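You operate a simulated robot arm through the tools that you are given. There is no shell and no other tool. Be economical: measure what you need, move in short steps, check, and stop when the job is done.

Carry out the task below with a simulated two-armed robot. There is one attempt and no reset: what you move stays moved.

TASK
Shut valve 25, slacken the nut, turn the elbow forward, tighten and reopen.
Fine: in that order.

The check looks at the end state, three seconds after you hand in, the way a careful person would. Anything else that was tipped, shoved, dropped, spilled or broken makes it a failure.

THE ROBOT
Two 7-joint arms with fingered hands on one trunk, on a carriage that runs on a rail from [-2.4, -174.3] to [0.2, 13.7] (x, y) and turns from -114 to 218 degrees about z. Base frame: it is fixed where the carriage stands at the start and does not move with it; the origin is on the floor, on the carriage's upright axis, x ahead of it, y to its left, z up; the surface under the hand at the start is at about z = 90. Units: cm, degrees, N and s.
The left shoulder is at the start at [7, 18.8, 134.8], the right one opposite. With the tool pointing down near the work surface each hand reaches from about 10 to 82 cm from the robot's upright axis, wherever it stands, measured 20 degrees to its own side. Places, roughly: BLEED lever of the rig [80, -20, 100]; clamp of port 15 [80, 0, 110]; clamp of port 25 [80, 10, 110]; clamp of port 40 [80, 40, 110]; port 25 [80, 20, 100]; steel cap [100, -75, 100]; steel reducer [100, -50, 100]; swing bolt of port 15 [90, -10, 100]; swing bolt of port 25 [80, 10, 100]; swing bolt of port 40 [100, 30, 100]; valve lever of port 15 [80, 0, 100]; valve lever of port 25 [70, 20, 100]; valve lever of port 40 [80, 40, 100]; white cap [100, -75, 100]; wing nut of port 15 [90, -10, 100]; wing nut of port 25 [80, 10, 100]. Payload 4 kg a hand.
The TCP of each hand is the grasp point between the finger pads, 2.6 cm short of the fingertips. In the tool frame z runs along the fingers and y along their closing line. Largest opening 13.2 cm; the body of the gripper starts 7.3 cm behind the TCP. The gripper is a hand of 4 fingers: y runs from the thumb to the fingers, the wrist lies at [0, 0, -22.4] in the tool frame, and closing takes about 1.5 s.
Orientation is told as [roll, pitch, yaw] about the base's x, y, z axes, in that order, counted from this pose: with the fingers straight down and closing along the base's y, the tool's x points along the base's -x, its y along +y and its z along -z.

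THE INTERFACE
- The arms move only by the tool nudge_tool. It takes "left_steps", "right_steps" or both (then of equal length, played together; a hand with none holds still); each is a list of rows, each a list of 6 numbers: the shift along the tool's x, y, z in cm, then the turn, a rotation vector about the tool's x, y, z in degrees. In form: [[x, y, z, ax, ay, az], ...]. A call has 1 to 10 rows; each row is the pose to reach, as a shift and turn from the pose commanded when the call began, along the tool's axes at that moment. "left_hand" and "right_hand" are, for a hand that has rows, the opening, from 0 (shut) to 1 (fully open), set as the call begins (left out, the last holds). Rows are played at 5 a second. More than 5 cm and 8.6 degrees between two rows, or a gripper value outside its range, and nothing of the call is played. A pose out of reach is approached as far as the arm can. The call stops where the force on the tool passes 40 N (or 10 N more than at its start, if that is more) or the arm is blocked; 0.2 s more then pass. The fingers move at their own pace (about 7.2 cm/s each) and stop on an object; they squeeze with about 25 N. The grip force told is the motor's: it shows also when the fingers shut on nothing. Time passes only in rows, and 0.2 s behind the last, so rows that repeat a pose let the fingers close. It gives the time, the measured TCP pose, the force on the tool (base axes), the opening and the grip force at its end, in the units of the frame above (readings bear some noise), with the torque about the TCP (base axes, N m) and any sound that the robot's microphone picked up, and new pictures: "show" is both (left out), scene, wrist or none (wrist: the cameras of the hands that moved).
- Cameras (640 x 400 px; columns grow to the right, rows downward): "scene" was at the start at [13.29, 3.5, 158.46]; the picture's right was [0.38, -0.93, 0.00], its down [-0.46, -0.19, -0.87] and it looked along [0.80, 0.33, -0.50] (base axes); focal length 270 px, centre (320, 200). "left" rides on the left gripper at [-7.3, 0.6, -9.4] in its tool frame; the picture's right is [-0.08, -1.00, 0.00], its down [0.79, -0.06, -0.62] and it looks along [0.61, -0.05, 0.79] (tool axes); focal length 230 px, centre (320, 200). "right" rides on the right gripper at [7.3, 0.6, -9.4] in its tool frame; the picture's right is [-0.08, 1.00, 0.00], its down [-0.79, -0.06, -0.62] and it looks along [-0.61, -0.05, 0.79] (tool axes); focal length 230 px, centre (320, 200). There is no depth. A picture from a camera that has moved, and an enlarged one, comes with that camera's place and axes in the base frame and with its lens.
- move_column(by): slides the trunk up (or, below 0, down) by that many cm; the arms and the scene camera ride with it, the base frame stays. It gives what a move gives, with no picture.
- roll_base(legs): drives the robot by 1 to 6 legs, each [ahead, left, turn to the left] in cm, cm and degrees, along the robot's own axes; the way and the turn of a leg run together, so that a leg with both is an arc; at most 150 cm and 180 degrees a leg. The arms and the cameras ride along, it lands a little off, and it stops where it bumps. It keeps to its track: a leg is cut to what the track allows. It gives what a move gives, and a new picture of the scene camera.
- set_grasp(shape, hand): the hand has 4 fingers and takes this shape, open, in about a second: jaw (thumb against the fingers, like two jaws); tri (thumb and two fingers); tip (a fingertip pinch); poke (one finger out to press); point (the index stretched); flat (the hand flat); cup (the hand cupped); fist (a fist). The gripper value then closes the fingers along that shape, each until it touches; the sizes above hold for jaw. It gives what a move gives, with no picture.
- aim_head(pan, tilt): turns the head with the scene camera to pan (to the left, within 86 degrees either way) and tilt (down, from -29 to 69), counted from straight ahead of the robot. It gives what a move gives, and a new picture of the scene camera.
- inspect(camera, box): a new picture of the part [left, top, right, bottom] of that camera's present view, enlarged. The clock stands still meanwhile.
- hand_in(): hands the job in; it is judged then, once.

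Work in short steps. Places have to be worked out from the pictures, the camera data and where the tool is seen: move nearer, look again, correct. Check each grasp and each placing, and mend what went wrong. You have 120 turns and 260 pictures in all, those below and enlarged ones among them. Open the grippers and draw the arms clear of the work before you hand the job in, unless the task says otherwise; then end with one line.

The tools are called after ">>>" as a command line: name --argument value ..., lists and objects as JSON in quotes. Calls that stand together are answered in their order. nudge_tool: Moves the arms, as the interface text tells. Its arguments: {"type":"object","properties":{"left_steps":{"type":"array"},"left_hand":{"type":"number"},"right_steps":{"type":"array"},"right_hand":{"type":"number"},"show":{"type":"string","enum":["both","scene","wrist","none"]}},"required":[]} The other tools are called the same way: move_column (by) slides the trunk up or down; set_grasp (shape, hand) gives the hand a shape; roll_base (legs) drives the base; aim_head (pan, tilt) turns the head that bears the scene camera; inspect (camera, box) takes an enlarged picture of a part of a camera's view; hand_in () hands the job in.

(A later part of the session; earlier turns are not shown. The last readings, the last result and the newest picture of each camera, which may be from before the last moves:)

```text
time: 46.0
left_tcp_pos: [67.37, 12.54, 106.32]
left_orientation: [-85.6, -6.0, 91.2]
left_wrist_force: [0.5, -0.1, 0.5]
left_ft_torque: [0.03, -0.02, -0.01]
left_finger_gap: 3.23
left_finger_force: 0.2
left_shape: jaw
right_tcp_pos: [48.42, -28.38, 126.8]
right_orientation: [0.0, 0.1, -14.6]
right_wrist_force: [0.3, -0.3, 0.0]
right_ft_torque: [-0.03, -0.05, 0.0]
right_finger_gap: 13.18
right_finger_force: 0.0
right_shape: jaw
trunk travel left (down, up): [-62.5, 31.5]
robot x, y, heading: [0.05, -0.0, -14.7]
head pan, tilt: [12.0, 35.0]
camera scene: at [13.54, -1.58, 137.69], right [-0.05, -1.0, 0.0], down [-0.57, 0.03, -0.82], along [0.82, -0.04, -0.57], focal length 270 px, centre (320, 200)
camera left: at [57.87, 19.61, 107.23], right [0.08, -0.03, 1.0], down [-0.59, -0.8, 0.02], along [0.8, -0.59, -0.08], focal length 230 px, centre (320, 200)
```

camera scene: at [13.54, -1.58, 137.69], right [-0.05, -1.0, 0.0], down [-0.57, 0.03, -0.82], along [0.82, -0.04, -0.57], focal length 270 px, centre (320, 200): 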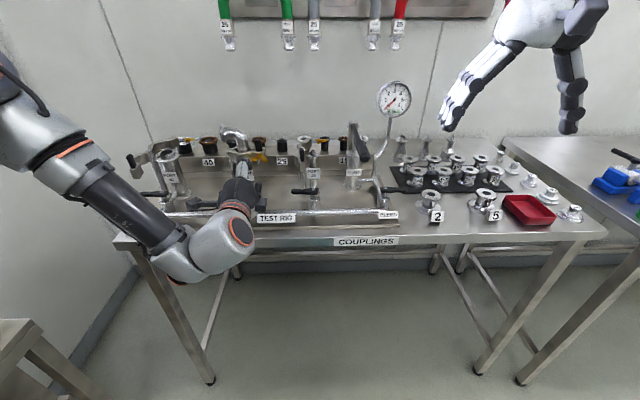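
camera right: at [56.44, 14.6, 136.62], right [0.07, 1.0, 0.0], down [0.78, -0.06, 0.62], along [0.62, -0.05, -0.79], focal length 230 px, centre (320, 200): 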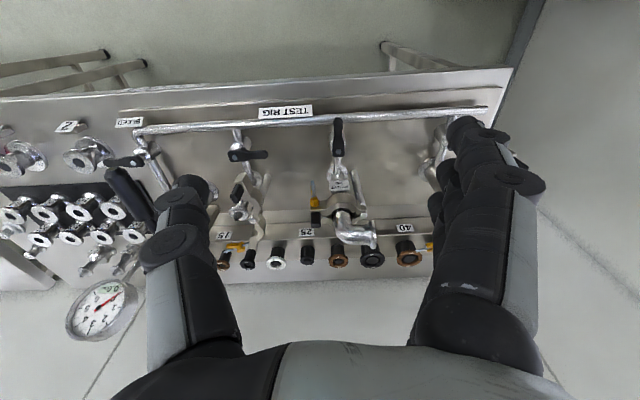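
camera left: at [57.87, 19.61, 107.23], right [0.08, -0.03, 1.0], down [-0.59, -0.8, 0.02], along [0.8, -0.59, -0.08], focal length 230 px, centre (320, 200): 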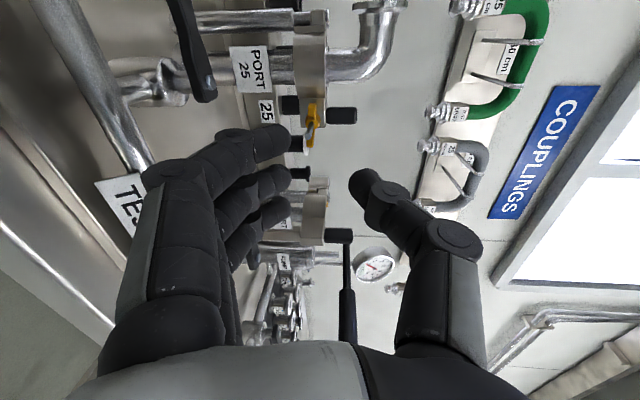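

Full range is available (≈−30° to 183°), so 180° strokes work. I level the tool by 4° and advance to just short of the nut.

>>> nudge_tool --left_steps '[[0.6, 0.3, 3, 2, 0, 0], [1.25, 0.66, 6, 4.3, 0, 0], [1.25, 0.66, 8.5, 4.3, 0, 0]]' --show "wrist"

>>> inspect --camera "left" --box '[240, 60, 420, 220]'

```text
time: 46.8
left_tcp_pos: [76.0, 11.5, 105.0]
left_orientation: [-90.0, -6.1, 91.3]
left_wrist_force: [-0.1, -0.3, -0.4]
left_ft_torque: [-0.01, 0.01, -0.01]
left_finger_gap: 3.26
left_finger_force: 0.1
left_shape: jaw
right_tcp_pos: [48.58, -28.4, 126.79]
right_orientation: [0.0, 0.0, -14.6]
right_wrist_force: [0.1, 0.5, 0.5]
right_ft_torque: [0.01, 0.02, -0.01]
right_finger_gap: 13.17
right_finger_force: 0.0
right_shape: jaw
trunk travel left (down, up): [-62.5, 31.5]
robot x, y, heading: [0.12, 0.04, -14.7]
head pan, tilt: [12.0, 35.0]
camera left: at [66.54, 18.74, 105.02], right [0.0, -0.03, 1.0], down [-0.6, -0.8, -0.02], along [0.8, -0.6, -0.02], focal length 230 px, centre (320, 200)
```

left: 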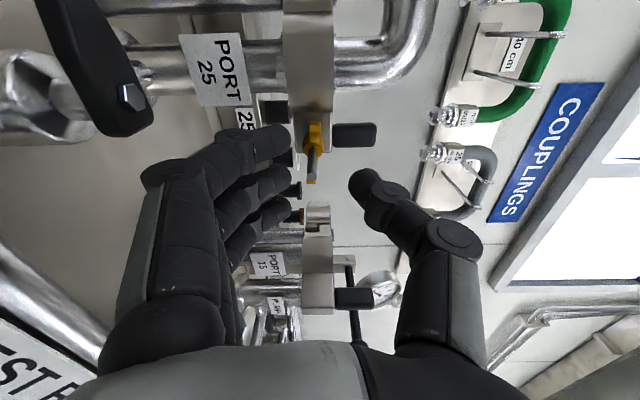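

```text
2.50 times, centred on (330, 140) of left
camera zoom: at [66.54, 18.74, 105.02], right [0.0, -0.03, 1.0], down [-0.6, -0.8, -0.02], along [0.8, -0.6, -0.02], focal length 575 px, centre (295, 350)
```

zoom: 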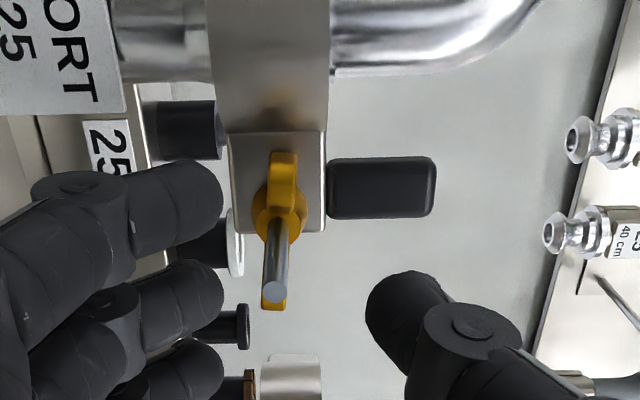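

Aligned but 0.5 cm high; I correct, advance to x≈80.3, then close on the level wings.

>>> nudge_tool --left_steps '[[-0.1, 0.5, 1.5, 0, 0, 0], [-0.1, 0.5, 3, 0, 0, 0], [-0.1, 0.5, 4.3, 0, 0, 0]]' --show "none"

>>> nudge_tool --left_steps '[[0, 0, 0, 0, 0, 0], [0, 0, 0, 0, 0, 0], [0, 0, 0, 0, 0, 0], [0, 0, 0, 0, 0, 0]]' --left_hand 0 --show "wrist"

>>> inspect --camera "left" --box '[220, 60, 420, 220]'

```text
time: 47.6
left_tcp_pos: [80.18, 11.89, 104.66]
left_orientation: [-90.0, -6.0, 91.3]
left_wrist_force: [-0.7, 0.5, 1.0]
left_ft_torque: [-0.01, 0.02, -0.01]
left_finger_gap: 3.28
left_finger_force: 0.1
left_shape: jaw
right_tcp_pos: [48.42, -28.4, 126.85]
right_orientation: [0.0, 0.0, -14.6]
right_wrist_force: [0.3, -0.1, 0.7]
right_ft_torque: [-0.01, 0.02, -0.03]
right_finger_gap: 13.17
right_finger_force: 0.0
right_shape: jaw
trunk travel left (down, up): [-62.5, 31.5]
robot x, y, heading: [-0.02, 0.35, -14.3]
head pan, tilt: [12.0, 35.0]
```

```text
time: 48.6
left_tcp_pos: [80.24, 11.86, 104.57]
left_orientation: [-90.0, -5.9, 91.3]
left_wrist_force: [2.3, -0.1, 3.0]
left_ft_torque: [-0.34, 0.01, 0.13]
left_finger_gap: 0.86
left_finger_force: 24.8
left_shape: jaw
right_tcp_pos: [48.53, -28.41, 126.91]
right_orientation: [0.0, -0.1, -14.6]
right_wrist_force: [-0.4, -0.1, 0.1]
right_ft_torque: [0.01, 0.02, 0.01]
right_finger_gap: 13.19
right_finger_force: 0.0
right_shape: jaw
trunk travel left (down, up): [-62.5, 31.5]
robot x, y, heading: [-0.09, -0.39, -14.7]
head pan, tilt: [12.0, 35.0]
camera left: at [70.74, 19.0, 104.7], right [0.0, -0.03, 1.0], down [-0.6, -0.8, -0.02], along [0.8, -0.6, -0.02], focal length 230 px, centre (320, 200)
```

left: 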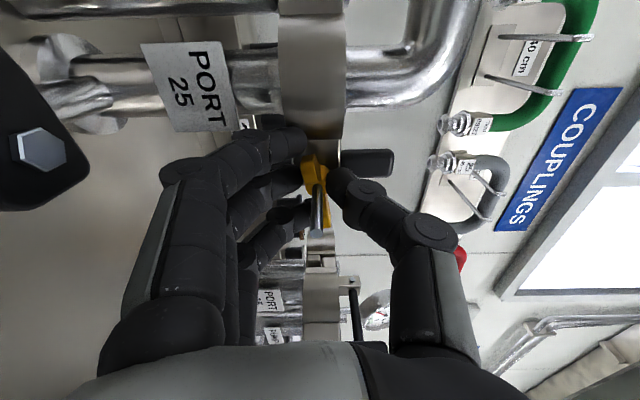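

```text
2.50 times, centred on (320, 140) of left
camera zoom: at [70.74, 19.0, 104.7], right [0.0, -0.03, 1.0], down [-0.6, -0.8, -0.02], along [0.8, -0.6, -0.02], focal length 575 px, centre (320, 350)
```

zoom: 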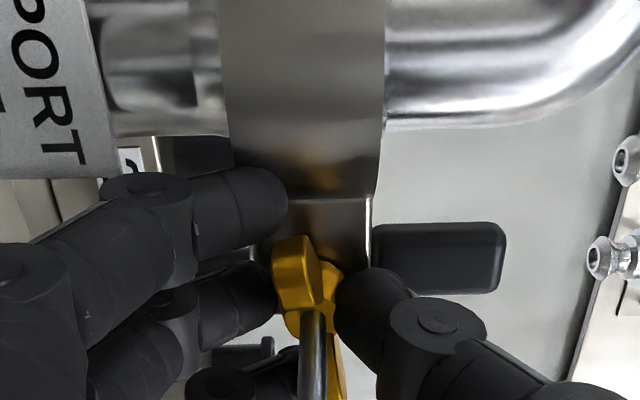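

Firm grip. I rotate −80°, on the bolt axis.

>>> nudge_tool --left_steps '[[0, 0, 0, 0, 0, -8], [0, 0, 0, 0, 0, -16], [0, 0, 0, 0, 0, -24], [0, 0, 0, 0, 0, -32], [0, 0, 0, 0, 0, -40], [0, 0, 0, 0, 0, -48], [0, 0, 0, 0, 0, -56], [0, 0, 0, 0, 0, -64], [0, 0, 0, 0, 0, -72], [0, 0, 0, 0, 0, -80]]' --show "wrist"

>>> inspect --camera "left" --box '[220, 60, 420, 220]'

```text
time: 50.8
left_tcp_pos: [80.33, 11.85, 104.37]
left_orientation: [-89.1, 74.2, 92.0]
left_wrist_force: [-0.4, 0.1, -9.5]
left_ft_torque: [0.1, 0.14, 0.0]
left_finger_gap: 0.6
left_finger_force: 25.3
left_shape: jaw
right_tcp_pos: [48.78, -28.58, 126.71]
right_orientation: [0.0, 0.1, -14.7]
right_wrist_force: [-0.3, 0.2, -1.5]
right_ft_torque: [-0.04, 0.02, -0.03]
right_finger_gap: 13.21
right_finger_force: 0.0
right_shape: jaw
trunk travel left (down, up): [-62.5, 31.5]
robot x, y, heading: [-0.11, -0.14, -14.6]
head pan, tilt: [12.0, 35.0]
camera left: at [70.94, 13.14, 97.04], right [-0.02, 0.98, 0.2], down [-0.61, -0.17, 0.77], along [0.79, -0.11, 0.6], focal length 230 px, centre (320, 200)
```

left: 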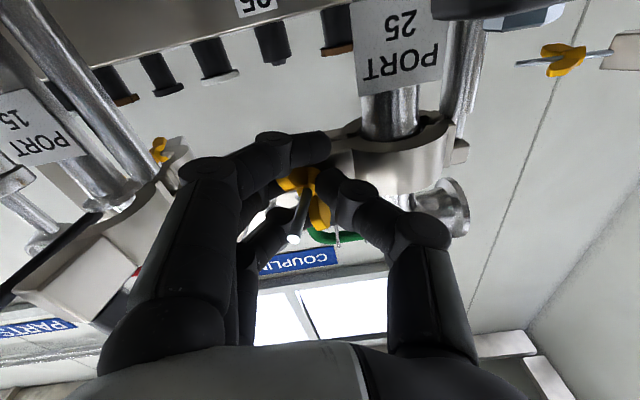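

```text
2.50 times, centred on (320, 140) of left
camera zoom: at [70.94, 13.14, 97.04], right [-0.02, 0.98, 0.2], down [-0.61, -0.17, 0.77], along [0.79, -0.11, 0.6], focal length 575 px, centre (320, 350)
```

zoom: 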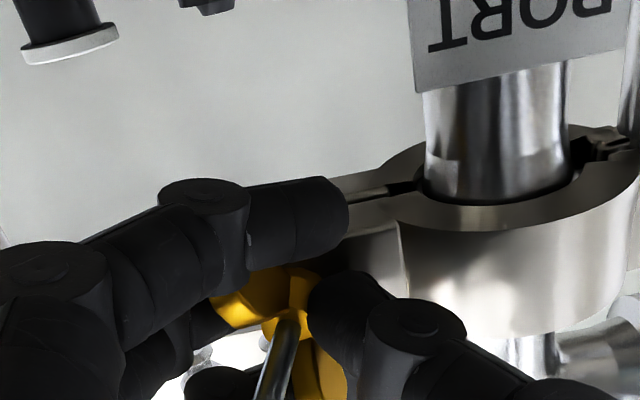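

Wing angle is hard to tell from below; I check from the scene camera.

>>> inspect --camera "scene" --box '[230, 135, 290, 175]'

```text
10.00 times, centred on (260, 155) of scene
camera zoom: at [13.72, -1.57, 137.65], right [-0.05, -1.0, 0.0], down [-0.57, 0.03, -0.82], along [0.82, -0.04, -0.57], focal length 2698 px, centre (920, 650)
```

zoom: 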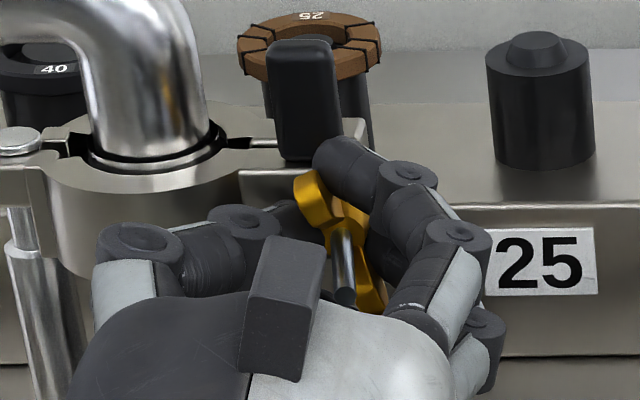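

The nut is still turning with the hand (top wing leans left ~30°, ≈200° total so far). I continue −80° more.

>>> nudge_tool --left_steps '[[0, 0, 0, 0, 0, -8], [0, 0, 0, 0, 0, -16], [0, 0, 0, 0, 0, -24], [0, 0, 0, 0, 0, -32], [0, 0, 0, 0, 0, -40], [0, 0, 0, 0, 0, -48], [0, 0, 0, 0, 0, -56], [0, 0, 0, 0, 0, -64], [0, 0, 0, 0, 0, -72], [0, 0, 0, 0, 0, -80]]' --show "wrist"

>>> nudge_tool --left_steps '[[0, 0, 0, 0, 0, 0], [0, 0, 0, 0, 0, 0], [0, 0, -3, 0, 0, 0], [0, 0, -7, 0, 0, 0]]' --left_hand 0.25 --show "none"

>>> inspect --camera "left" --box '[260, 60, 420, 220]'

```text
time: 52.6
left_tcp_pos: [80.31, 11.6, 103.89]
left_orientation: [89.0, 42.7, -89.8]
left_wrist_force: [3.6, -3.0, -12.5]
left_ft_torque: [0.01, 0.13, -0.12]
left_finger_gap: 0.63
left_finger_force: 25.4
left_shape: jaw
right_tcp_pos: [48.61, -28.64, 126.83]
right_orientation: [0.0, 0.1, -14.6]
right_wrist_force: [-0.1, 0.3, -0.1]
right_ft_torque: [0.0, -0.05, 0.01]
right_finger_gap: 13.22
right_finger_force: 0.0
right_shape: jaw
trunk travel left (down, up): [-62.5, 31.5]
robot x, y, heading: [-0.13, 0.27, -14.8]
head pan, tilt: [12.0, 35.0]
stopped in row 9 (left hand): the force on the tool passed its limit at 40 N (the readings are from after the stop); the commanded pose is now the measured one
camera left: at [70.98, 5.78, 99.44], right [-0.02, 0.62, -0.78], down [-0.62, 0.61, 0.5], along [0.78, 0.5, 0.37], focal length 230 px, centre (320, 200)
```

left: 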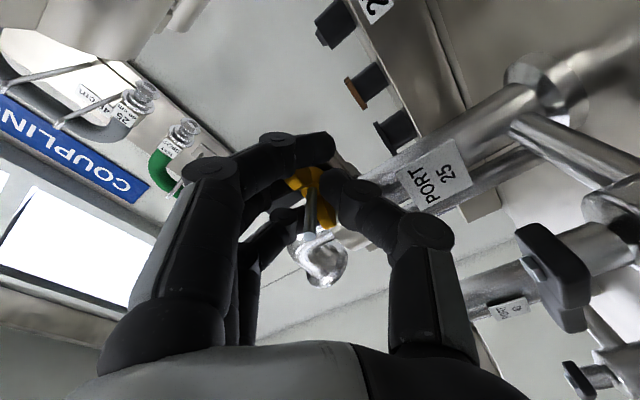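

```text
time: 53.6
left_tcp_pos: [72.91, 11.28, 104.48]
left_orientation: [89.6, 42.7, -89.3]
left_wrist_force: [0.7, 0.6, 0.0]
left_ft_torque: [-0.01, -0.01, 0.06]
left_finger_gap: 3.26
left_finger_force: 0.0
left_shape: jaw
right_tcp_pos: [48.34, -28.47, 126.86]
right_orientation: [0.0, -0.1, -14.5]
right_wrist_force: [-0.7, -0.5, 1.8]
right_ft_torque: [-0.02, 0.0, -0.01]
right_finger_gap: 13.2
right_finger_force: 0.1
right_shape: jaw
trunk travel left (down, up): [-62.5, 31.5]
robot x, y, heading: [-0.01, -0.36, -14.6]
head pan, tilt: [12.0, 35.0]
```

```text
2.50 times, centred on (340, 140) of left
camera zoom: at [63.7, 5.42, 99.89], right [-0.01, 0.62, -0.79], down [-0.62, 0.61, 0.49], along [0.78, 0.5, 0.38], focal length 575 px, centre (270, 350)
```

zoom: 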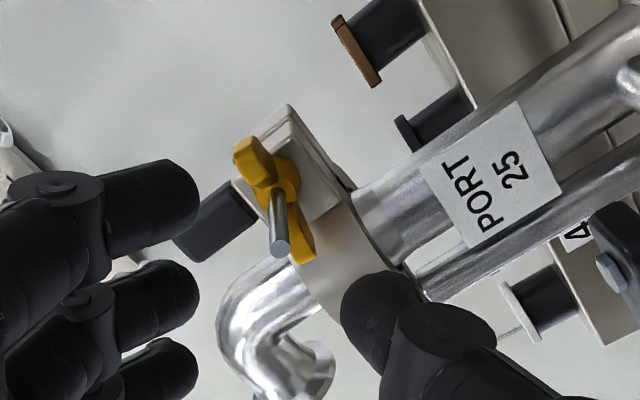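

The nut has come round by well over half a turn. Now I draw back and raise the hand, closing plane vertical, to look at the elbow and test whether it is free.

>>> nudge_tool --left_steps '[[0, 0, -4, 0, 0, -3], [2, 0, -5, 0, 0, -10], [5, 0, -5, 0, 0, -18], [8, 0, -5, 0, 0, -26], [10.9, 0, -5, 0, 0, -34], [10.9, 0, -5, 0, 0, -41]]' --left_hand 0.5

>>> inspect --camera "left" --box '[240, 40, 400, 200]'

>>> inspect --camera "scene" --box '[215, 110, 275, 170]'

```text
time: 55.0
left_tcp_pos: [67.97, 19.26, 111.7]
left_orientation: [89.6, 1.6, -89.1]
left_wrist_force: [-0.1, 0.9, -0.3]
left_ft_torque: [0.02, 0.0, 0.05]
left_finger_gap: 6.51
left_finger_force: 0.1
left_shape: jaw
right_tcp_pos: [48.5, -28.62, 126.81]
right_orientation: [0.0, 0.0, -14.8]
right_wrist_force: [0.1, 0.0, -0.1]
right_ft_torque: [0.01, 0.01, -0.01]
right_finger_gap: 13.21
right_finger_force: 0.1
right_shape: jaw
trunk travel left (down, up): [-62.5, 31.5]
robot x, y, heading: [-0.47, 0.02, -14.7]
head pan, tilt: [12.0, 35.0]
camera scene: at [13.58, -1.67, 137.68], right [-0.05, -1.0, 0.0], down [-0.57, 0.03, -0.82], along [0.82, -0.04, -0.57], focal length 270 px, centre (320, 200)
camera left: at [58.78, 11.87, 112.11], right [-0.01, -0.05, -1.0], down [-0.63, 0.78, -0.04], along [0.78, 0.63, -0.04], focal length 230 px, centre (320, 200)
```

scene: 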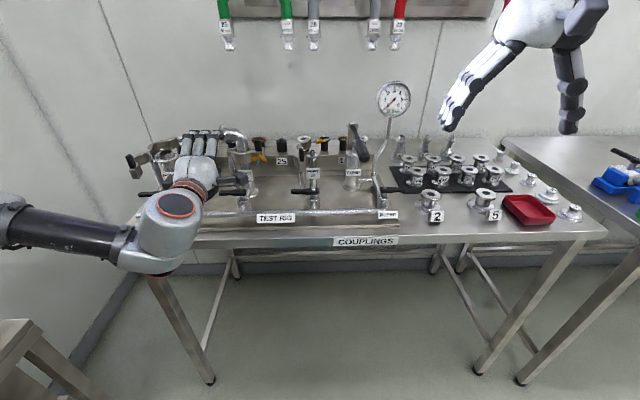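
left: 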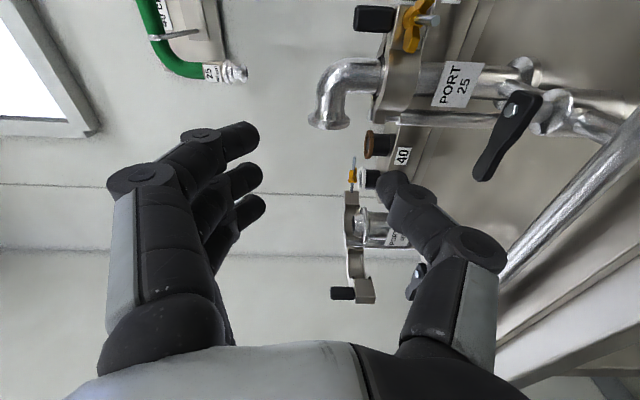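

```text
2.50 times, centred on (320, 120) of left
camera zoom: at [58.78, 11.87, 112.11], right [-0.01, -0.05, -1.0], down [-0.63, 0.78, -0.04], along [0.78, 0.63, -0.04], focal length 575 px, centre (320, 400)
```

zoom: 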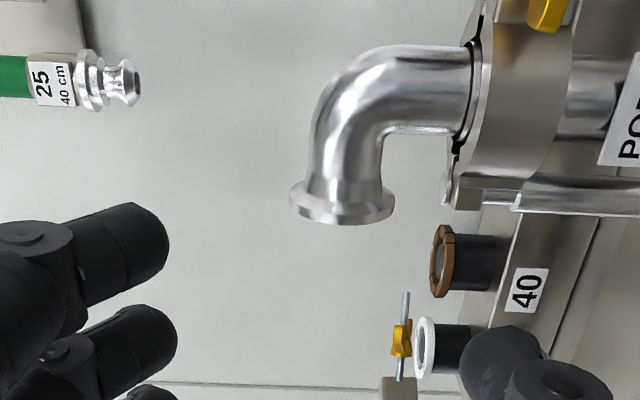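

```text
6.67 times, centred on (245, 140) of scene
camera zoom: at [13.58, -1.67, 137.68], right [-0.05, -1.0, 0.0], down [-0.57, 0.03, -0.82], along [0.82, -0.04, -0.57], focal length 1798 px, centre (820, 600)
```

zoom: 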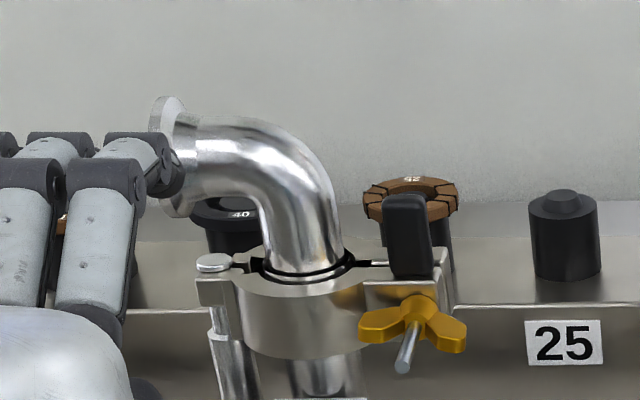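

Elbow mouth ≈ (86.7, 22.1, 110.3), its axis ≈ (86.7, 17). I'll grip the horizontal leg just inside the flange, thumb below and fingers above; first advance to x≈80.

>>> nudge_tool --left_steps '[[1.1, -0.9, 4, 0, 0, 0], [1.15, -0.9, 8, 0, 0, 0], [1.15, -0.9, 11.5, 0, 0, 0]]' --left_hand 0.395 --show "wrist"

>>> inspect --camera "left" --box '[240, 40, 440, 240]'

>>> inspect --camera "scene" --box '[205, 110, 285, 170]'

```text
time: 55.8
left_tcp_pos: [79.81, 20.62, 110.77]
left_orientation: [89.7, 1.7, -89.0]
left_wrist_force: [-0.6, 0.3, 0.1]
left_ft_torque: [0.0, -0.01, -0.04]
left_finger_gap: 5.27
left_finger_force: 0.1
left_shape: jaw
right_tcp_pos: [48.57, -28.57, 126.76]
right_orientation: [-0.1, 0.1, -14.6]
right_wrist_force: [-0.4, 0.2, -0.3]
right_ft_torque: [0.0, 0.0, 0.01]
right_finger_gap: 13.21
right_finger_force: 0.0
right_shape: jaw
trunk travel left (down, up): [-62.5, 31.5]
robot x, y, heading: [-0.16, 0.05, -14.9]
head pan, tilt: [12.0, 35.0]
camera left: at [70.59, 13.2, 111.14], right [-0.01, -0.05, -1.0], down [-0.63, 0.78, -0.03], along [0.78, 0.63, -0.03], focal length 230 px, centre (320, 200)
```

left: 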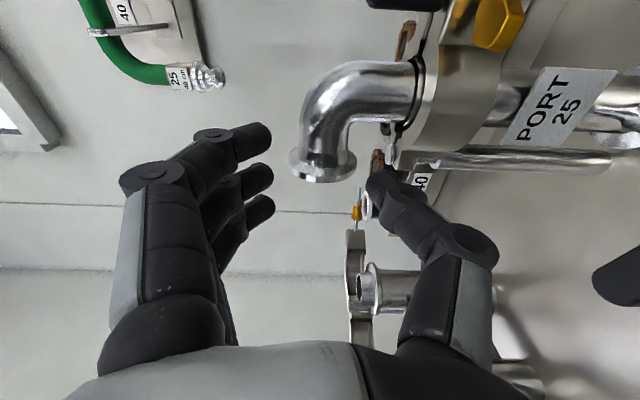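

```text
2.00 times, centred on (340, 140) of left
camera zoom: at [70.59, 13.2, 111.14], right [-0.01, -0.05, -1.0], down [-0.63, 0.78, -0.03], along [0.78, 0.63, -0.03], focal length 460 px, centre (280, 320)
```

zoom: 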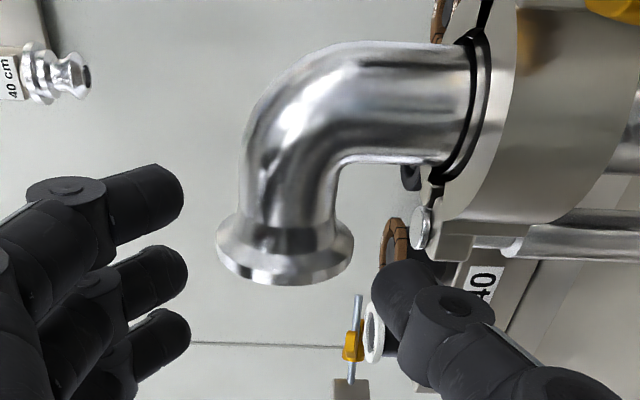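

```text
6.67 times, centred on (245, 140) of scene
camera zoom: at [13.61, -1.61, 137.68], right [-0.05, -1.0, 0.0], down [-0.57, 0.03, -0.82], along [0.82, -0.04, -0.57], focal length 1798 px, centre (820, 600)
```

zoom: 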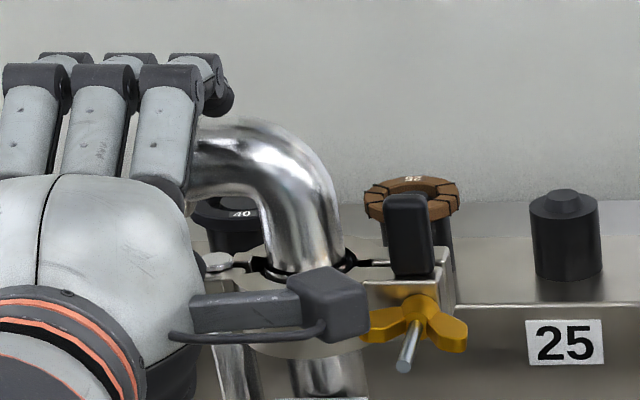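

Alignment is good (leg midway between fingers and thumb). I advance 5 cm around the leg.

>>> nudge_tool --left_steps '[[0, 0, 2, 0, 0, 0], [0, 0, 4, 0, 0, 0], [0, 0, 5.2, 0, 0, 0]]' --show "wrist"

>>> inspect --camera "left" --box '[240, 40, 440, 240]'

```text
time: 56.6
left_tcp_pos: [84.27, 20.76, 111.24]
left_orientation: [90.0, 1.6, -89.0]
left_wrist_force: [-30.3, 2.7, 9.2]
left_ft_torque: [0.2, 1.68, -0.04]
left_finger_gap: 5.23
left_finger_force: 0.0
left_shape: jaw
right_tcp_pos: [47.83, -28.65, 127.21]
right_orientation: [0.2, -0.2, -14.6]
right_wrist_force: [1.2, -0.2, -0.5]
right_ft_torque: [-0.03, 0.02, 0.0]
right_finger_gap: 13.19
right_finger_force: 0.0
right_shape: jaw
trunk travel left (down, up): [-62.5, 31.5]
robot x, y, heading: [-0.05, 0.3, -14.8]
head pan, tilt: [12.0, 35.0]
camera left: at [75.01, 13.34, 111.56], right [0.0, -0.05, -1.0], down [-0.63, 0.78, -0.04], along [0.78, 0.63, -0.03], focal length 230 px, centre (320, 200)
```

left: 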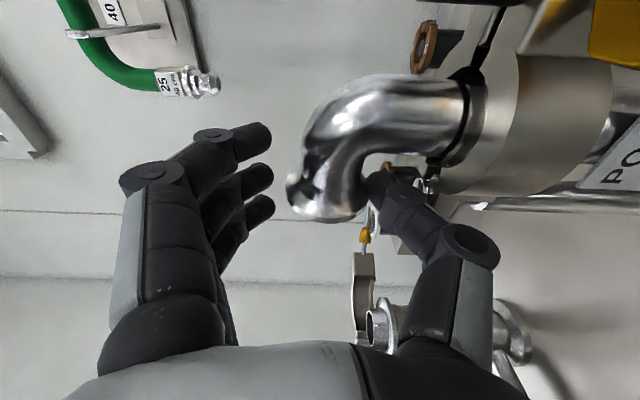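

```text
2.00 times, centred on (340, 140) of left
camera zoom: at [75.01, 13.34, 111.56], right [0.0, -0.05, -1.0], down [-0.63, 0.78, -0.04], along [0.78, 0.63, -0.03], focal length 460 px, centre (280, 320)
```

zoom: 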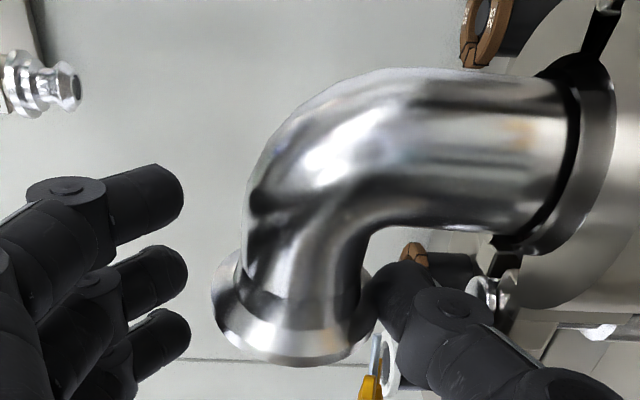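

The thumb met the leg (30 N; the elbow seems to have yielded slightly). I'll instead come from above-front at 45°, so fingers hook behind the leg and the thumb in front. Back off, lift and tilt.

>>> nudge_tool --left_steps '[[0, 0, -3, 0, 0, 0], [0, 2, -5, 8, 0, 0], [0, 4, -5, 16, 0, 0], [0, 4.5, -4.5, 24, 0, 0], [0, 4.5, -4, 32, 0, 0], [0, 4.3, -3.5, 40, 0, 0], [0, 4, -3, 45, 0, 0]]'

>>> inspect --camera "left" --box '[220, 40, 440, 240]'

>>> inspect --camera "scene" --box '[205, 100, 285, 160]'

```text
time: 58.2
left_tcp_pos: [81.75, 20.66, 114.91]
left_orientation: [44.6, 1.7, -89.1]
left_wrist_force: [-1.0, 0.1, -0.4]
left_ft_torque: [-0.02, -0.01, 0.02]
left_finger_gap: 5.23
left_finger_force: 0.1
left_shape: jaw
right_tcp_pos: [48.52, -28.47, 126.82]
right_orientation: [0.0, 0.0, -14.6]
right_wrist_force: [0.3, -0.1, -0.6]
right_ft_torque: [-0.06, -0.03, 0.03]
right_finger_gap: 13.18
right_finger_force: 0.0
right_shape: jaw
trunk travel left (down, up): [-62.5, 31.5]
robot x, y, heading: [0.0, -0.34, -14.7]
head pan, tilt: [12.0, 35.0]
camera scene: at [13.53, -1.65, 137.68], right [-0.05, -1.0, 0.0], down [-0.57, 0.03, -0.82], along [0.82, -0.04, -0.57], focal length 270 px, centre (320, 200)
camera left: at [75.69, 13.08, 121.62], right [-0.71, -0.07, -0.7], down [-0.49, 0.77, 0.42], along [0.51, 0.64, -0.58], focal length 230 px, centre (320, 200)
```

scene: 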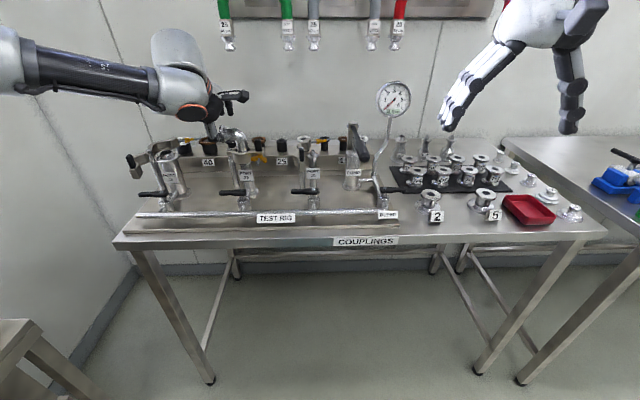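
left: 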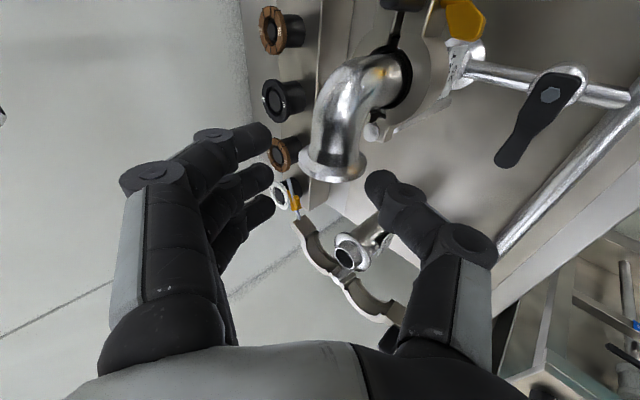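

```text
2.00 times, centred on (330, 140) of left
camera zoom: at [75.69, 13.08, 121.62], right [-0.71, -0.07, -0.7], down [-0.49, 0.77, 0.42], along [0.51, 0.64, -0.58], focal length 460 px, centre (300, 320)
```

zoom: 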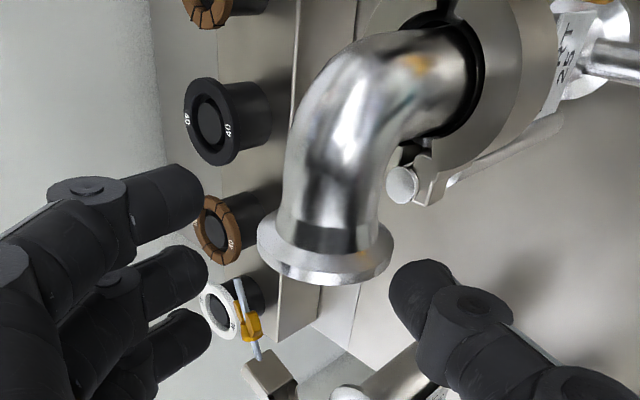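

```text
6.67 times, centred on (245, 130) of scene
camera zoom: at [13.53, -1.65, 137.68], right [-0.05, -1.0, 0.0], down [-0.57, 0.03, -0.82], along [0.82, -0.04, -0.57], focal length 1798 px, centre (820, 667)
```

zoom: 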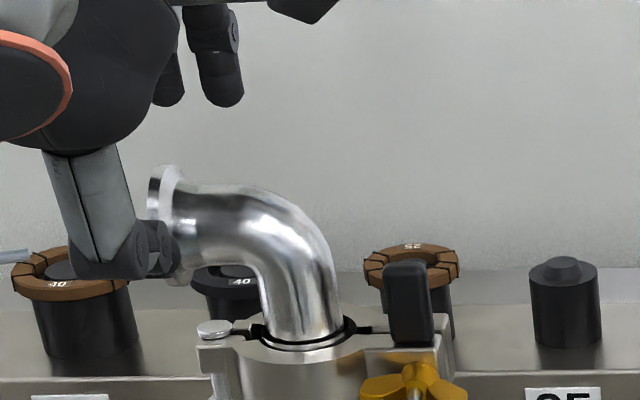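

The leg lies between thumb and fingers, offset ~0.8 cm toward the thumb. I open a little, correct and advance along the tool axis.

>>> nudge_tool --left_steps '[[0, -0.7, 1, 0, 0, 0], [0, -0.8, 2.5, 0, 0, 0], [0, -0.8, 4, 0, 0, 0], [0, -0.8, 5, 0, 0, 0]]' --left_hand 0.52

>>> inspect --camera "left" --box '[220, 40, 440, 240]'

>>> inspect --camera "scene" --box '[205, 100, 285, 160]'

```text
time: 59.2
left_tcp_pos: [84.61, 20.91, 110.71]
left_orientation: [44.7, 1.7, -88.9]
left_wrist_force: [-0.5, -0.1, 0.0]
left_ft_torque: [-0.03, 0.03, -0.01]
left_finger_gap: 6.77
left_finger_force: 0.1
left_shape: jaw
right_tcp_pos: [48.52, -28.5, 126.85]
right_orientation: [0.0, 0.0, -14.5]
right_wrist_force: [-0.6, 0.4, -0.1]
right_ft_torque: [-0.02, -0.02, 0.02]
right_finger_gap: 13.21
right_finger_force: 0.0
right_shape: jaw
trunk travel left (down, up): [-62.5, 31.5]
robot x, y, heading: [-0.04, 0.15, -14.9]
head pan, tilt: [12.0, 35.0]
camera scene: at [13.58, -1.61, 137.68], right [-0.05, -1.0, 0.0], down [-0.57, 0.03, -0.82], along [0.82, -0.04, -0.57], focal length 270 px, centre (320, 200)
camera left: at [78.67, 13.47, 117.38], right [-0.71, -0.07, -0.7], down [-0.49, 0.76, 0.42], along [0.51, 0.64, -0.58], focal length 230 px, centre (320, 200)
```

scene: 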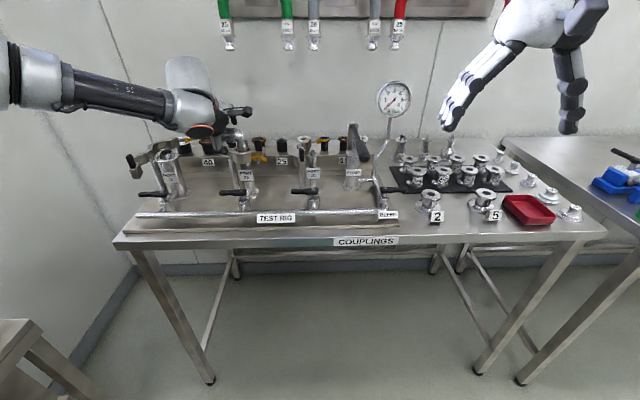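
left: 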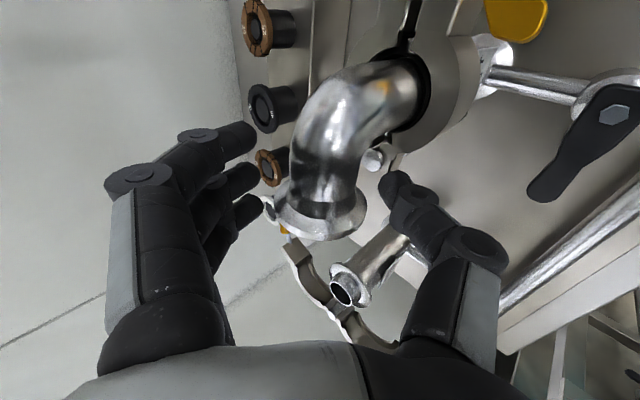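

```text
2.00 times, centred on (330, 140) of left
camera zoom: at [78.67, 13.47, 117.38], right [-0.71, -0.07, -0.7], down [-0.49, 0.76, 0.42], along [0.51, 0.64, -0.58], focal length 460 px, centre (300, 320)
```

zoom: 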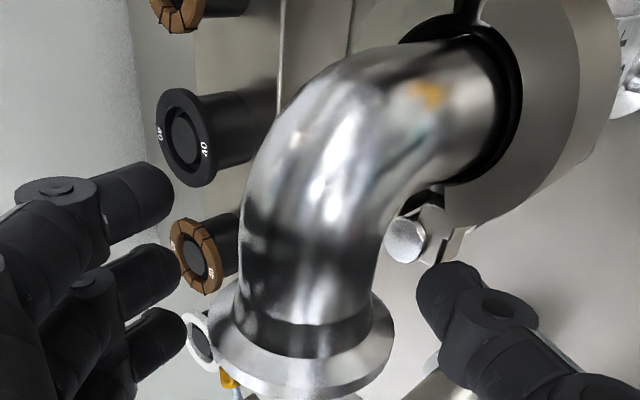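

```text
6.67 times, centred on (245, 130) of scene
camera zoom: at [13.58, -1.61, 137.68], right [-0.05, -1.0, 0.0], down [-0.57, 0.03, -0.82], along [0.82, -0.04, -0.57], focal length 1798 px, centre (820, 667)
```

zoom: 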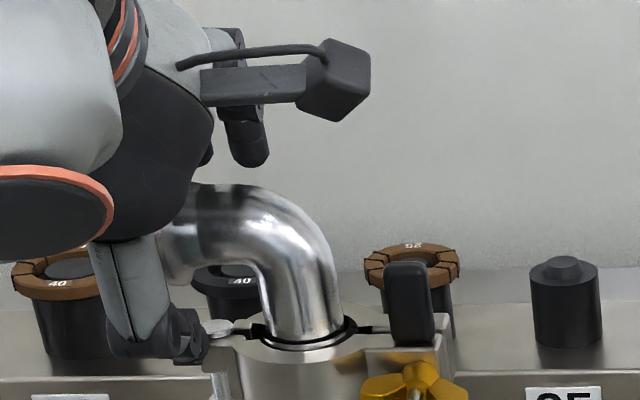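

No contact and the leg is enclosed. I close the hand on it.

>>> nudge_tool --left_steps '[[0, 0, 0, 0, 0, 0], [0, 0, 0, 0, 0, 0], [0, 0, 0, 0, 0, 0], [0, 0, 0, 0, 0, 0], [0, 0, 0, 0, 0, 0]]' --left_hand 0 --show "wrist"

>>> inspect --camera "left" --box '[220, 40, 440, 240]'

```text
time: 60.4
left_tcp_pos: [84.79, 21.09, 110.32]
left_orientation: [44.4, 1.7, -89.0]
left_wrist_force: [-1.2, -2.2, -14.5]
left_ft_torque: [-0.03, 0.0, 0.11]
left_finger_gap: 1.5
left_finger_force: 25.2
left_shape: jaw
right_tcp_pos: [48.63, -28.56, 126.76]
right_orientation: [0.1, 0.1, -14.8]
right_wrist_force: [0.3, -0.4, 0.8]
right_ft_torque: [-0.01, 0.01, 0.0]
right_finger_gap: 13.17
right_finger_force: 0.0
right_shape: jaw
trunk travel left (down, up): [-62.5, 31.5]
robot x, y, heading: [-0.22, -0.15, -14.8]
head pan, tilt: [12.0, 35.0]
camera left: at [78.74, 13.45, 117.09], right [-0.71, -0.07, -0.7], down [-0.49, 0.76, 0.42], along [0.51, 0.64, -0.58], focal length 230 px, centre (320, 200)
```

left: 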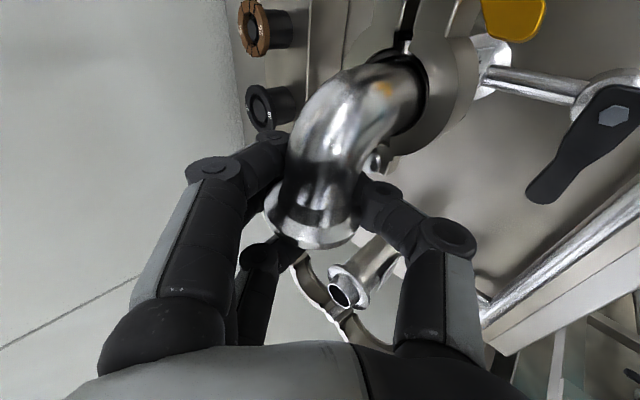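

```text
2.00 times, centred on (330, 140) of left
camera zoom: at [78.74, 13.45, 117.09], right [-0.71, -0.07, -0.7], down [-0.49, 0.76, 0.42], along [0.51, 0.64, -0.58], focal length 460 px, centre (300, 320)
```

zoom: 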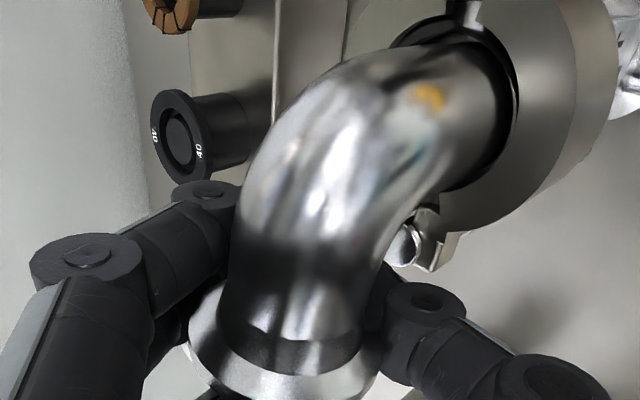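

The leg is held. I pull it toward the front along its arc about 30°, yawing the hand along partly.

>>> nudge_tool --left_steps '[[-0.05, -0.36, -0.35, 0, 3.5, -3.5], [-0.14, -0.72, -0.7, 0, 7, -7.1], [-0.3, -1.08, -1.05, 0, 10.5, -10.6], [-0.54, -1.42, -1.4, 0, 14, -14.2]]' --show "wrist"

>>> inspect --camera "scene" --box '[205, 100, 285, 160]'

```text
time: 61.4
left_tcp_pos: [83.33, 20.74, 110.1]
left_orientation: [44.9, 1.4, -69.0]
left_wrist_force: [30.3, 16.3, -13.3]
left_ft_torque: [-0.19, 0.23, 0.34]
left_finger_gap: 1.0
left_finger_force: 25.0
left_shape: jaw
right_tcp_pos: [49.36, -28.12, 126.63]
right_orientation: [-0.2, 0.4, -14.6]
right_wrist_force: [-0.6, -0.8, 0.5]
right_ft_torque: [-0.03, 0.0, -0.01]
right_finger_gap: 13.18
right_finger_force: 0.1
right_shape: jaw
trunk travel left (down, up): [-62.5, 31.5]
robot x, y, heading: [-0.27, -0.13, -14.6]
head pan, tilt: [12.0, 35.0]
camera left: at [80.29, 11.64, 116.82], right [-0.64, -0.31, -0.71], down [-0.73, 0.55, 0.41], along [0.26, 0.78, -0.58], focal length 230 px, centre (320, 200)
```

left: 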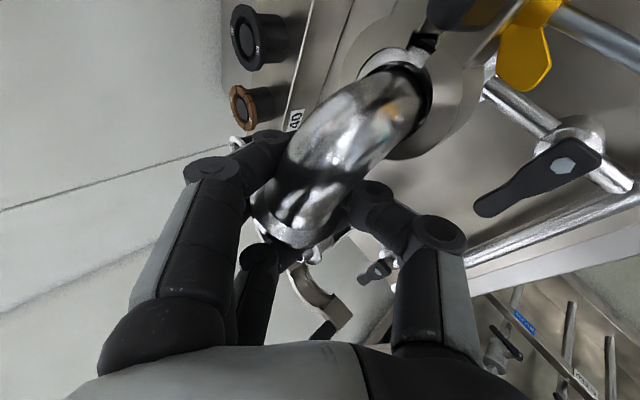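

```text
6.67 times, centred on (245, 130) of scene
camera zoom: at [14.43, -1.19, 137.59], right [-0.05, -1.0, 0.0], down [-0.58, 0.02, -0.82], along [0.81, -0.04, -0.58], focal length 1798 px, centre (820, 667)
```

zoom: 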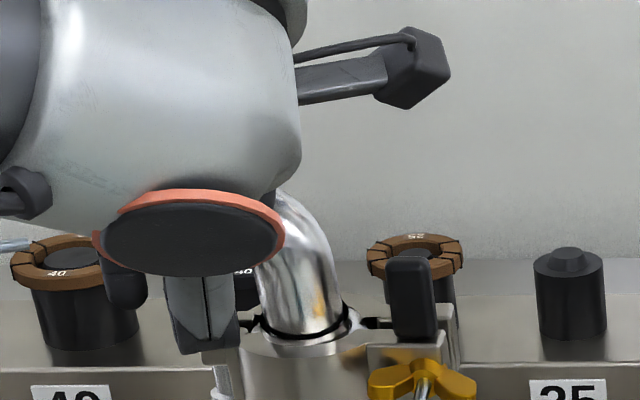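

30 N of resistance: not clearly free. I release and back off to see whether the elbow turned.

>>> nudge_tool --left_steps '[[0, 0, 0, 0, 0, 0], [0, 0, 0, 0, 0, 0], [0, 0, -3, 0, 0, 0], [0, 0, -7, 0, 0, 0], [0, 0, -11, 0, 0, 0]]' --left_hand 0.52 --show "wrist"

>>> inspect --camera "scene" --box '[215, 110, 285, 165]'

>>> inspect --camera "left" --box '[260, 60, 420, 220]'

```text
time: 62.6
left_tcp_pos: [75.36, 17.52, 118.54]
left_orientation: [45.2, 1.7, -69.1]
left_wrist_force: [-0.1, 0.2, -0.2]
left_ft_torque: [-0.01, 0.0, 0.01]
left_finger_gap: 6.81
left_finger_force: 0.1
left_shape: jaw
right_tcp_pos: [48.55, -28.64, 126.83]
right_orientation: [0.0, 0.0, -14.7]
right_wrist_force: [0.1, -0.8, 0.6]
right_ft_torque: [0.01, -0.01, -0.04]
right_finger_gap: 13.21
right_finger_force: 0.0
right_shape: jaw
trunk travel left (down, up): [-62.5, 31.5]
robot x, y, heading: [-0.16, 0.13, -14.7]
head pan, tilt: [12.0, 35.0]
camera left: at [72.21, 8.27, 125.31], right [-0.64, -0.3, -0.71], down [-0.73, 0.55, 0.41], along [0.27, 0.78, -0.57], focal length 230 px, centre (320, 200)
```

left: 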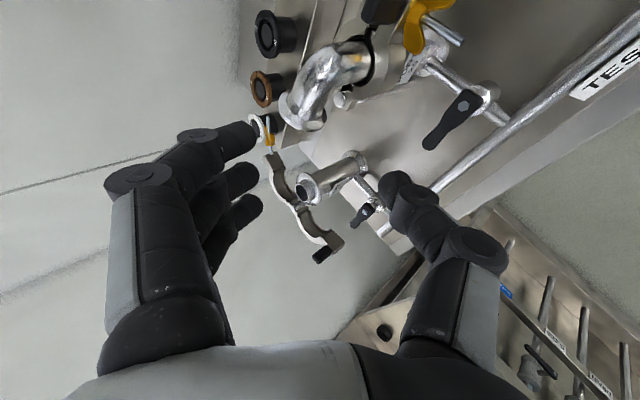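

```text
7.27 times, centred on (250, 138) of scene
camera zoom: at [13.53, -1.62, 137.68], right [-0.05, -1.0, 0.0], down [-0.57, 0.03, -0.82], along [0.82, -0.04, -0.57], focal length 1962 px, centre (829, 654)
```

zoom: 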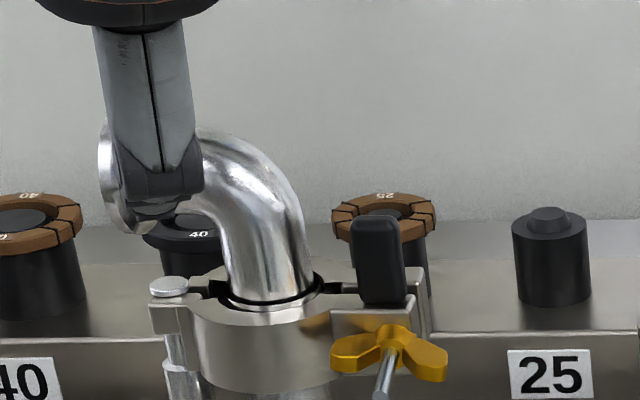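

```text
2.50 times, centred on (340, 140) of left
camera zoom: at [72.21, 8.27, 125.31], right [-0.64, -0.3, -0.71], down [-0.73, 0.55, 0.41], along [0.27, 0.78, -0.57], focal length 575 px, centre (270, 350)
```

zoom: 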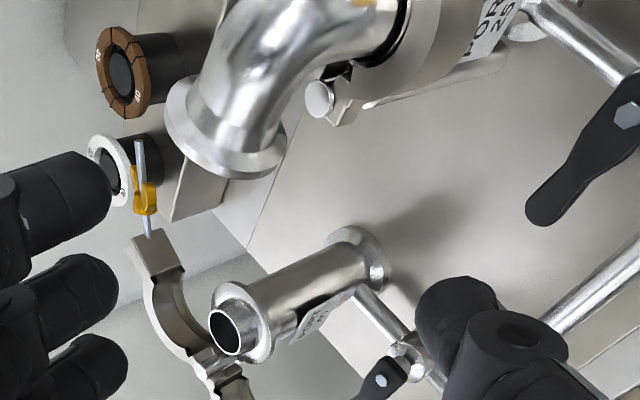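

The elbow did not turn (mouth still ≈(85.7, 21.6)); the clamp needs more slackening. I return to the nut: back and down, un-yaw, then level the tool.

>>> nudge_tool --left_steps '[[-0.5, -3, 0.5, 0, -3, 3], [-1.1, -6, 1, 0, -6, 6], [-1.6, -9, 1.6, 0, -9, 9], [-2.1, -12, 2.1, 0, -11.5, 11.7], [-2.65, -14.9, 2.6, 0, -14, 14.2]]' --left_hand 0.28 --show "none"

>>> nudge_tool --left_steps '[[0, 0, 0, -8, 0, 0], [0, 0, 0, -16, 0, 0], [0, 0, 0, -24, 0, 0], [0, 0, 0, -32, 0, 0], [0, 0, 0, -40, 0, 0], [0, 0, 0, -45, 0, 0]]' --show "none"

>>> nudge_tool --left_steps '[[0, 0, 0, 0, 0, 8.5], [0, 0, 0, 0, 0, 17], [0, 0, 0, 0, 0, 25.5], [0, 0, 0, 0, 0, 34], [0, 0, 0, 0, 0, 42.5], [0, 0, 0, 0, 0, 51], [0, 0, 0, 0, 0, 59.5], [0, 0, 0, 0, 0, 68], [0, 0, 0, 0, 0, 76.5], [0, 0, 0, 0, 0, 85]]' --show "none"

>>> nudge_tool --left_steps '[[0, 0, 0, 0, 0, 8.5], [0, 0, 0, 0, 0, 17], [0, 0, 0, 0, 0, 25.5], [0, 0, 0, 0, 0, 34], [0, 0, 0, 0, 0, 42.5], [0, 0, 0, 0, 0, 51], [0, 0, 0, 0, 0, 59.5], [0, 0, 0, 0, 0, 68], [0, 0, 0, 0, 0, 76.5], [0, 0, 0, 0, 0, 85]]'

```text
time: 63.8
left_tcp_pos: [68.29, 12.07, 106.04]
left_orientation: [44.7, 1.7, -89.1]
left_wrist_force: [1.4, -0.1, -0.2]
left_ft_torque: [0.01, 0.0, -0.01]
left_finger_gap: 3.73
left_finger_force: 0.1
left_shape: jaw
right_tcp_pos: [48.52, -28.46, 126.78]
right_orientation: [0.0, 0.1, -14.6]
right_wrist_force: [0.6, -0.4, 0.9]
right_ft_torque: [-0.03, -0.01, 0.0]
right_finger_gap: 13.18
right_finger_force: 0.0
right_shape: jaw
trunk travel left (down, up): [-62.5, 31.5]
robot x, y, heading: [-0.16, 0.34, -14.8]
head pan, tilt: [12.0, 35.0]
```

```text
time: 65.2
left_tcp_pos: [68.3, 12.15, 106.04]
left_orientation: [89.8, 1.5, -89.0]
left_wrist_force: [0.4, 0.5, 0.0]
left_ft_torque: [-0.01, 0.02, -0.03]
left_finger_gap: 3.73
left_finger_force: 0.0
left_shape: jaw
right_tcp_pos: [48.47, -28.47, 126.71]
right_orientation: [0.1, 0.0, -14.6]
right_wrist_force: [-0.8, 0.8, 0.5]
right_ft_torque: [0.01, 0.03, 0.0]
right_finger_gap: 13.19
right_finger_force: 0.0
right_shape: jaw
trunk travel left (down, up): [-62.5, 31.5]
robot x, y, heading: [-0.29, -0.15, -14.6]
head pan, tilt: [12.0, 35.0]
```

```text
time: 67.4
left_tcp_pos: [68.17, 12.11, 105.96]
left_orientation: [84.1, 86.8, -94.9]
left_wrist_force: [0.2, 0.7, -0.3]
left_ft_torque: [-0.03, -0.01, -0.03]
left_finger_gap: 3.73
left_finger_force: 0.0
left_shape: jaw
right_tcp_pos: [48.55, -28.58, 126.86]
right_orientation: [0.0, 0.0, -14.6]
right_wrist_force: [0.4, -0.1, -0.2]
right_ft_torque: [0.02, 0.03, -0.02]
right_finger_gap: 13.16
right_finger_force: 0.1
right_shape: jaw
trunk travel left (down, up): [-62.5, 31.5]
robot x, y, heading: [-0.06, 0.04, -15.0]
head pan, tilt: [12.0, 35.0]
```

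```text
time: 69.6
left_tcp_pos: [68.1, 12.11, 105.98]
left_orientation: [-89.7, 8.1, 90.9]
left_wrist_force: [0.3, -0.6, 0.0]
left_ft_torque: [-0.03, 0.0, -0.02]
left_finger_gap: 3.73
left_finger_force: 0.1
left_shape: jaw
right_tcp_pos: [48.52, -28.51, 126.81]
right_orientation: [0.0, -0.1, -14.7]
right_wrist_force: [-0.2, 0.4, -0.6]
right_ft_torque: [0.02, 0.0, -0.03]
right_finger_gap: 13.19
right_finger_force: 0.0
right_shape: jaw
trunk travel left (down, up): [-62.5, 31.5]
robot x, y, heading: [-0.11, -0.01, -14.5]
head pan, tilt: [12.0, 35.0]
camera scene: at [13.54, -1.6, 137.69], right [-0.05, -1.0, 0.0], down [-0.57, 0.03, -0.82], along [0.82, -0.04, -0.57], focal length 270 px, centre (320, 200)
camera left: at [58.76, 19.14, 104.34], right [0.0, 0.22, 0.98], down [-0.6, -0.78, 0.18], along [0.8, -0.59, 0.13], focal length 230 px, centre (320, 200)
```

scene: 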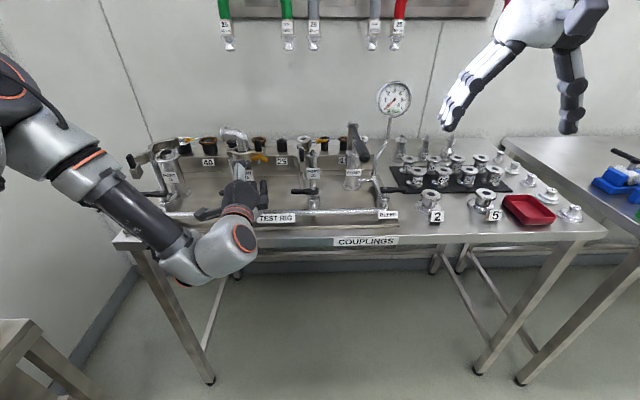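
left: 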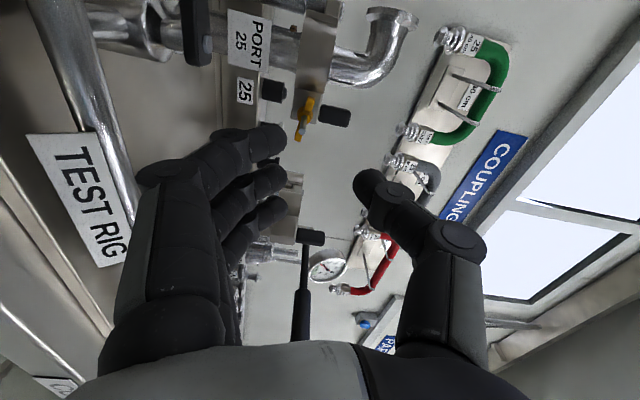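

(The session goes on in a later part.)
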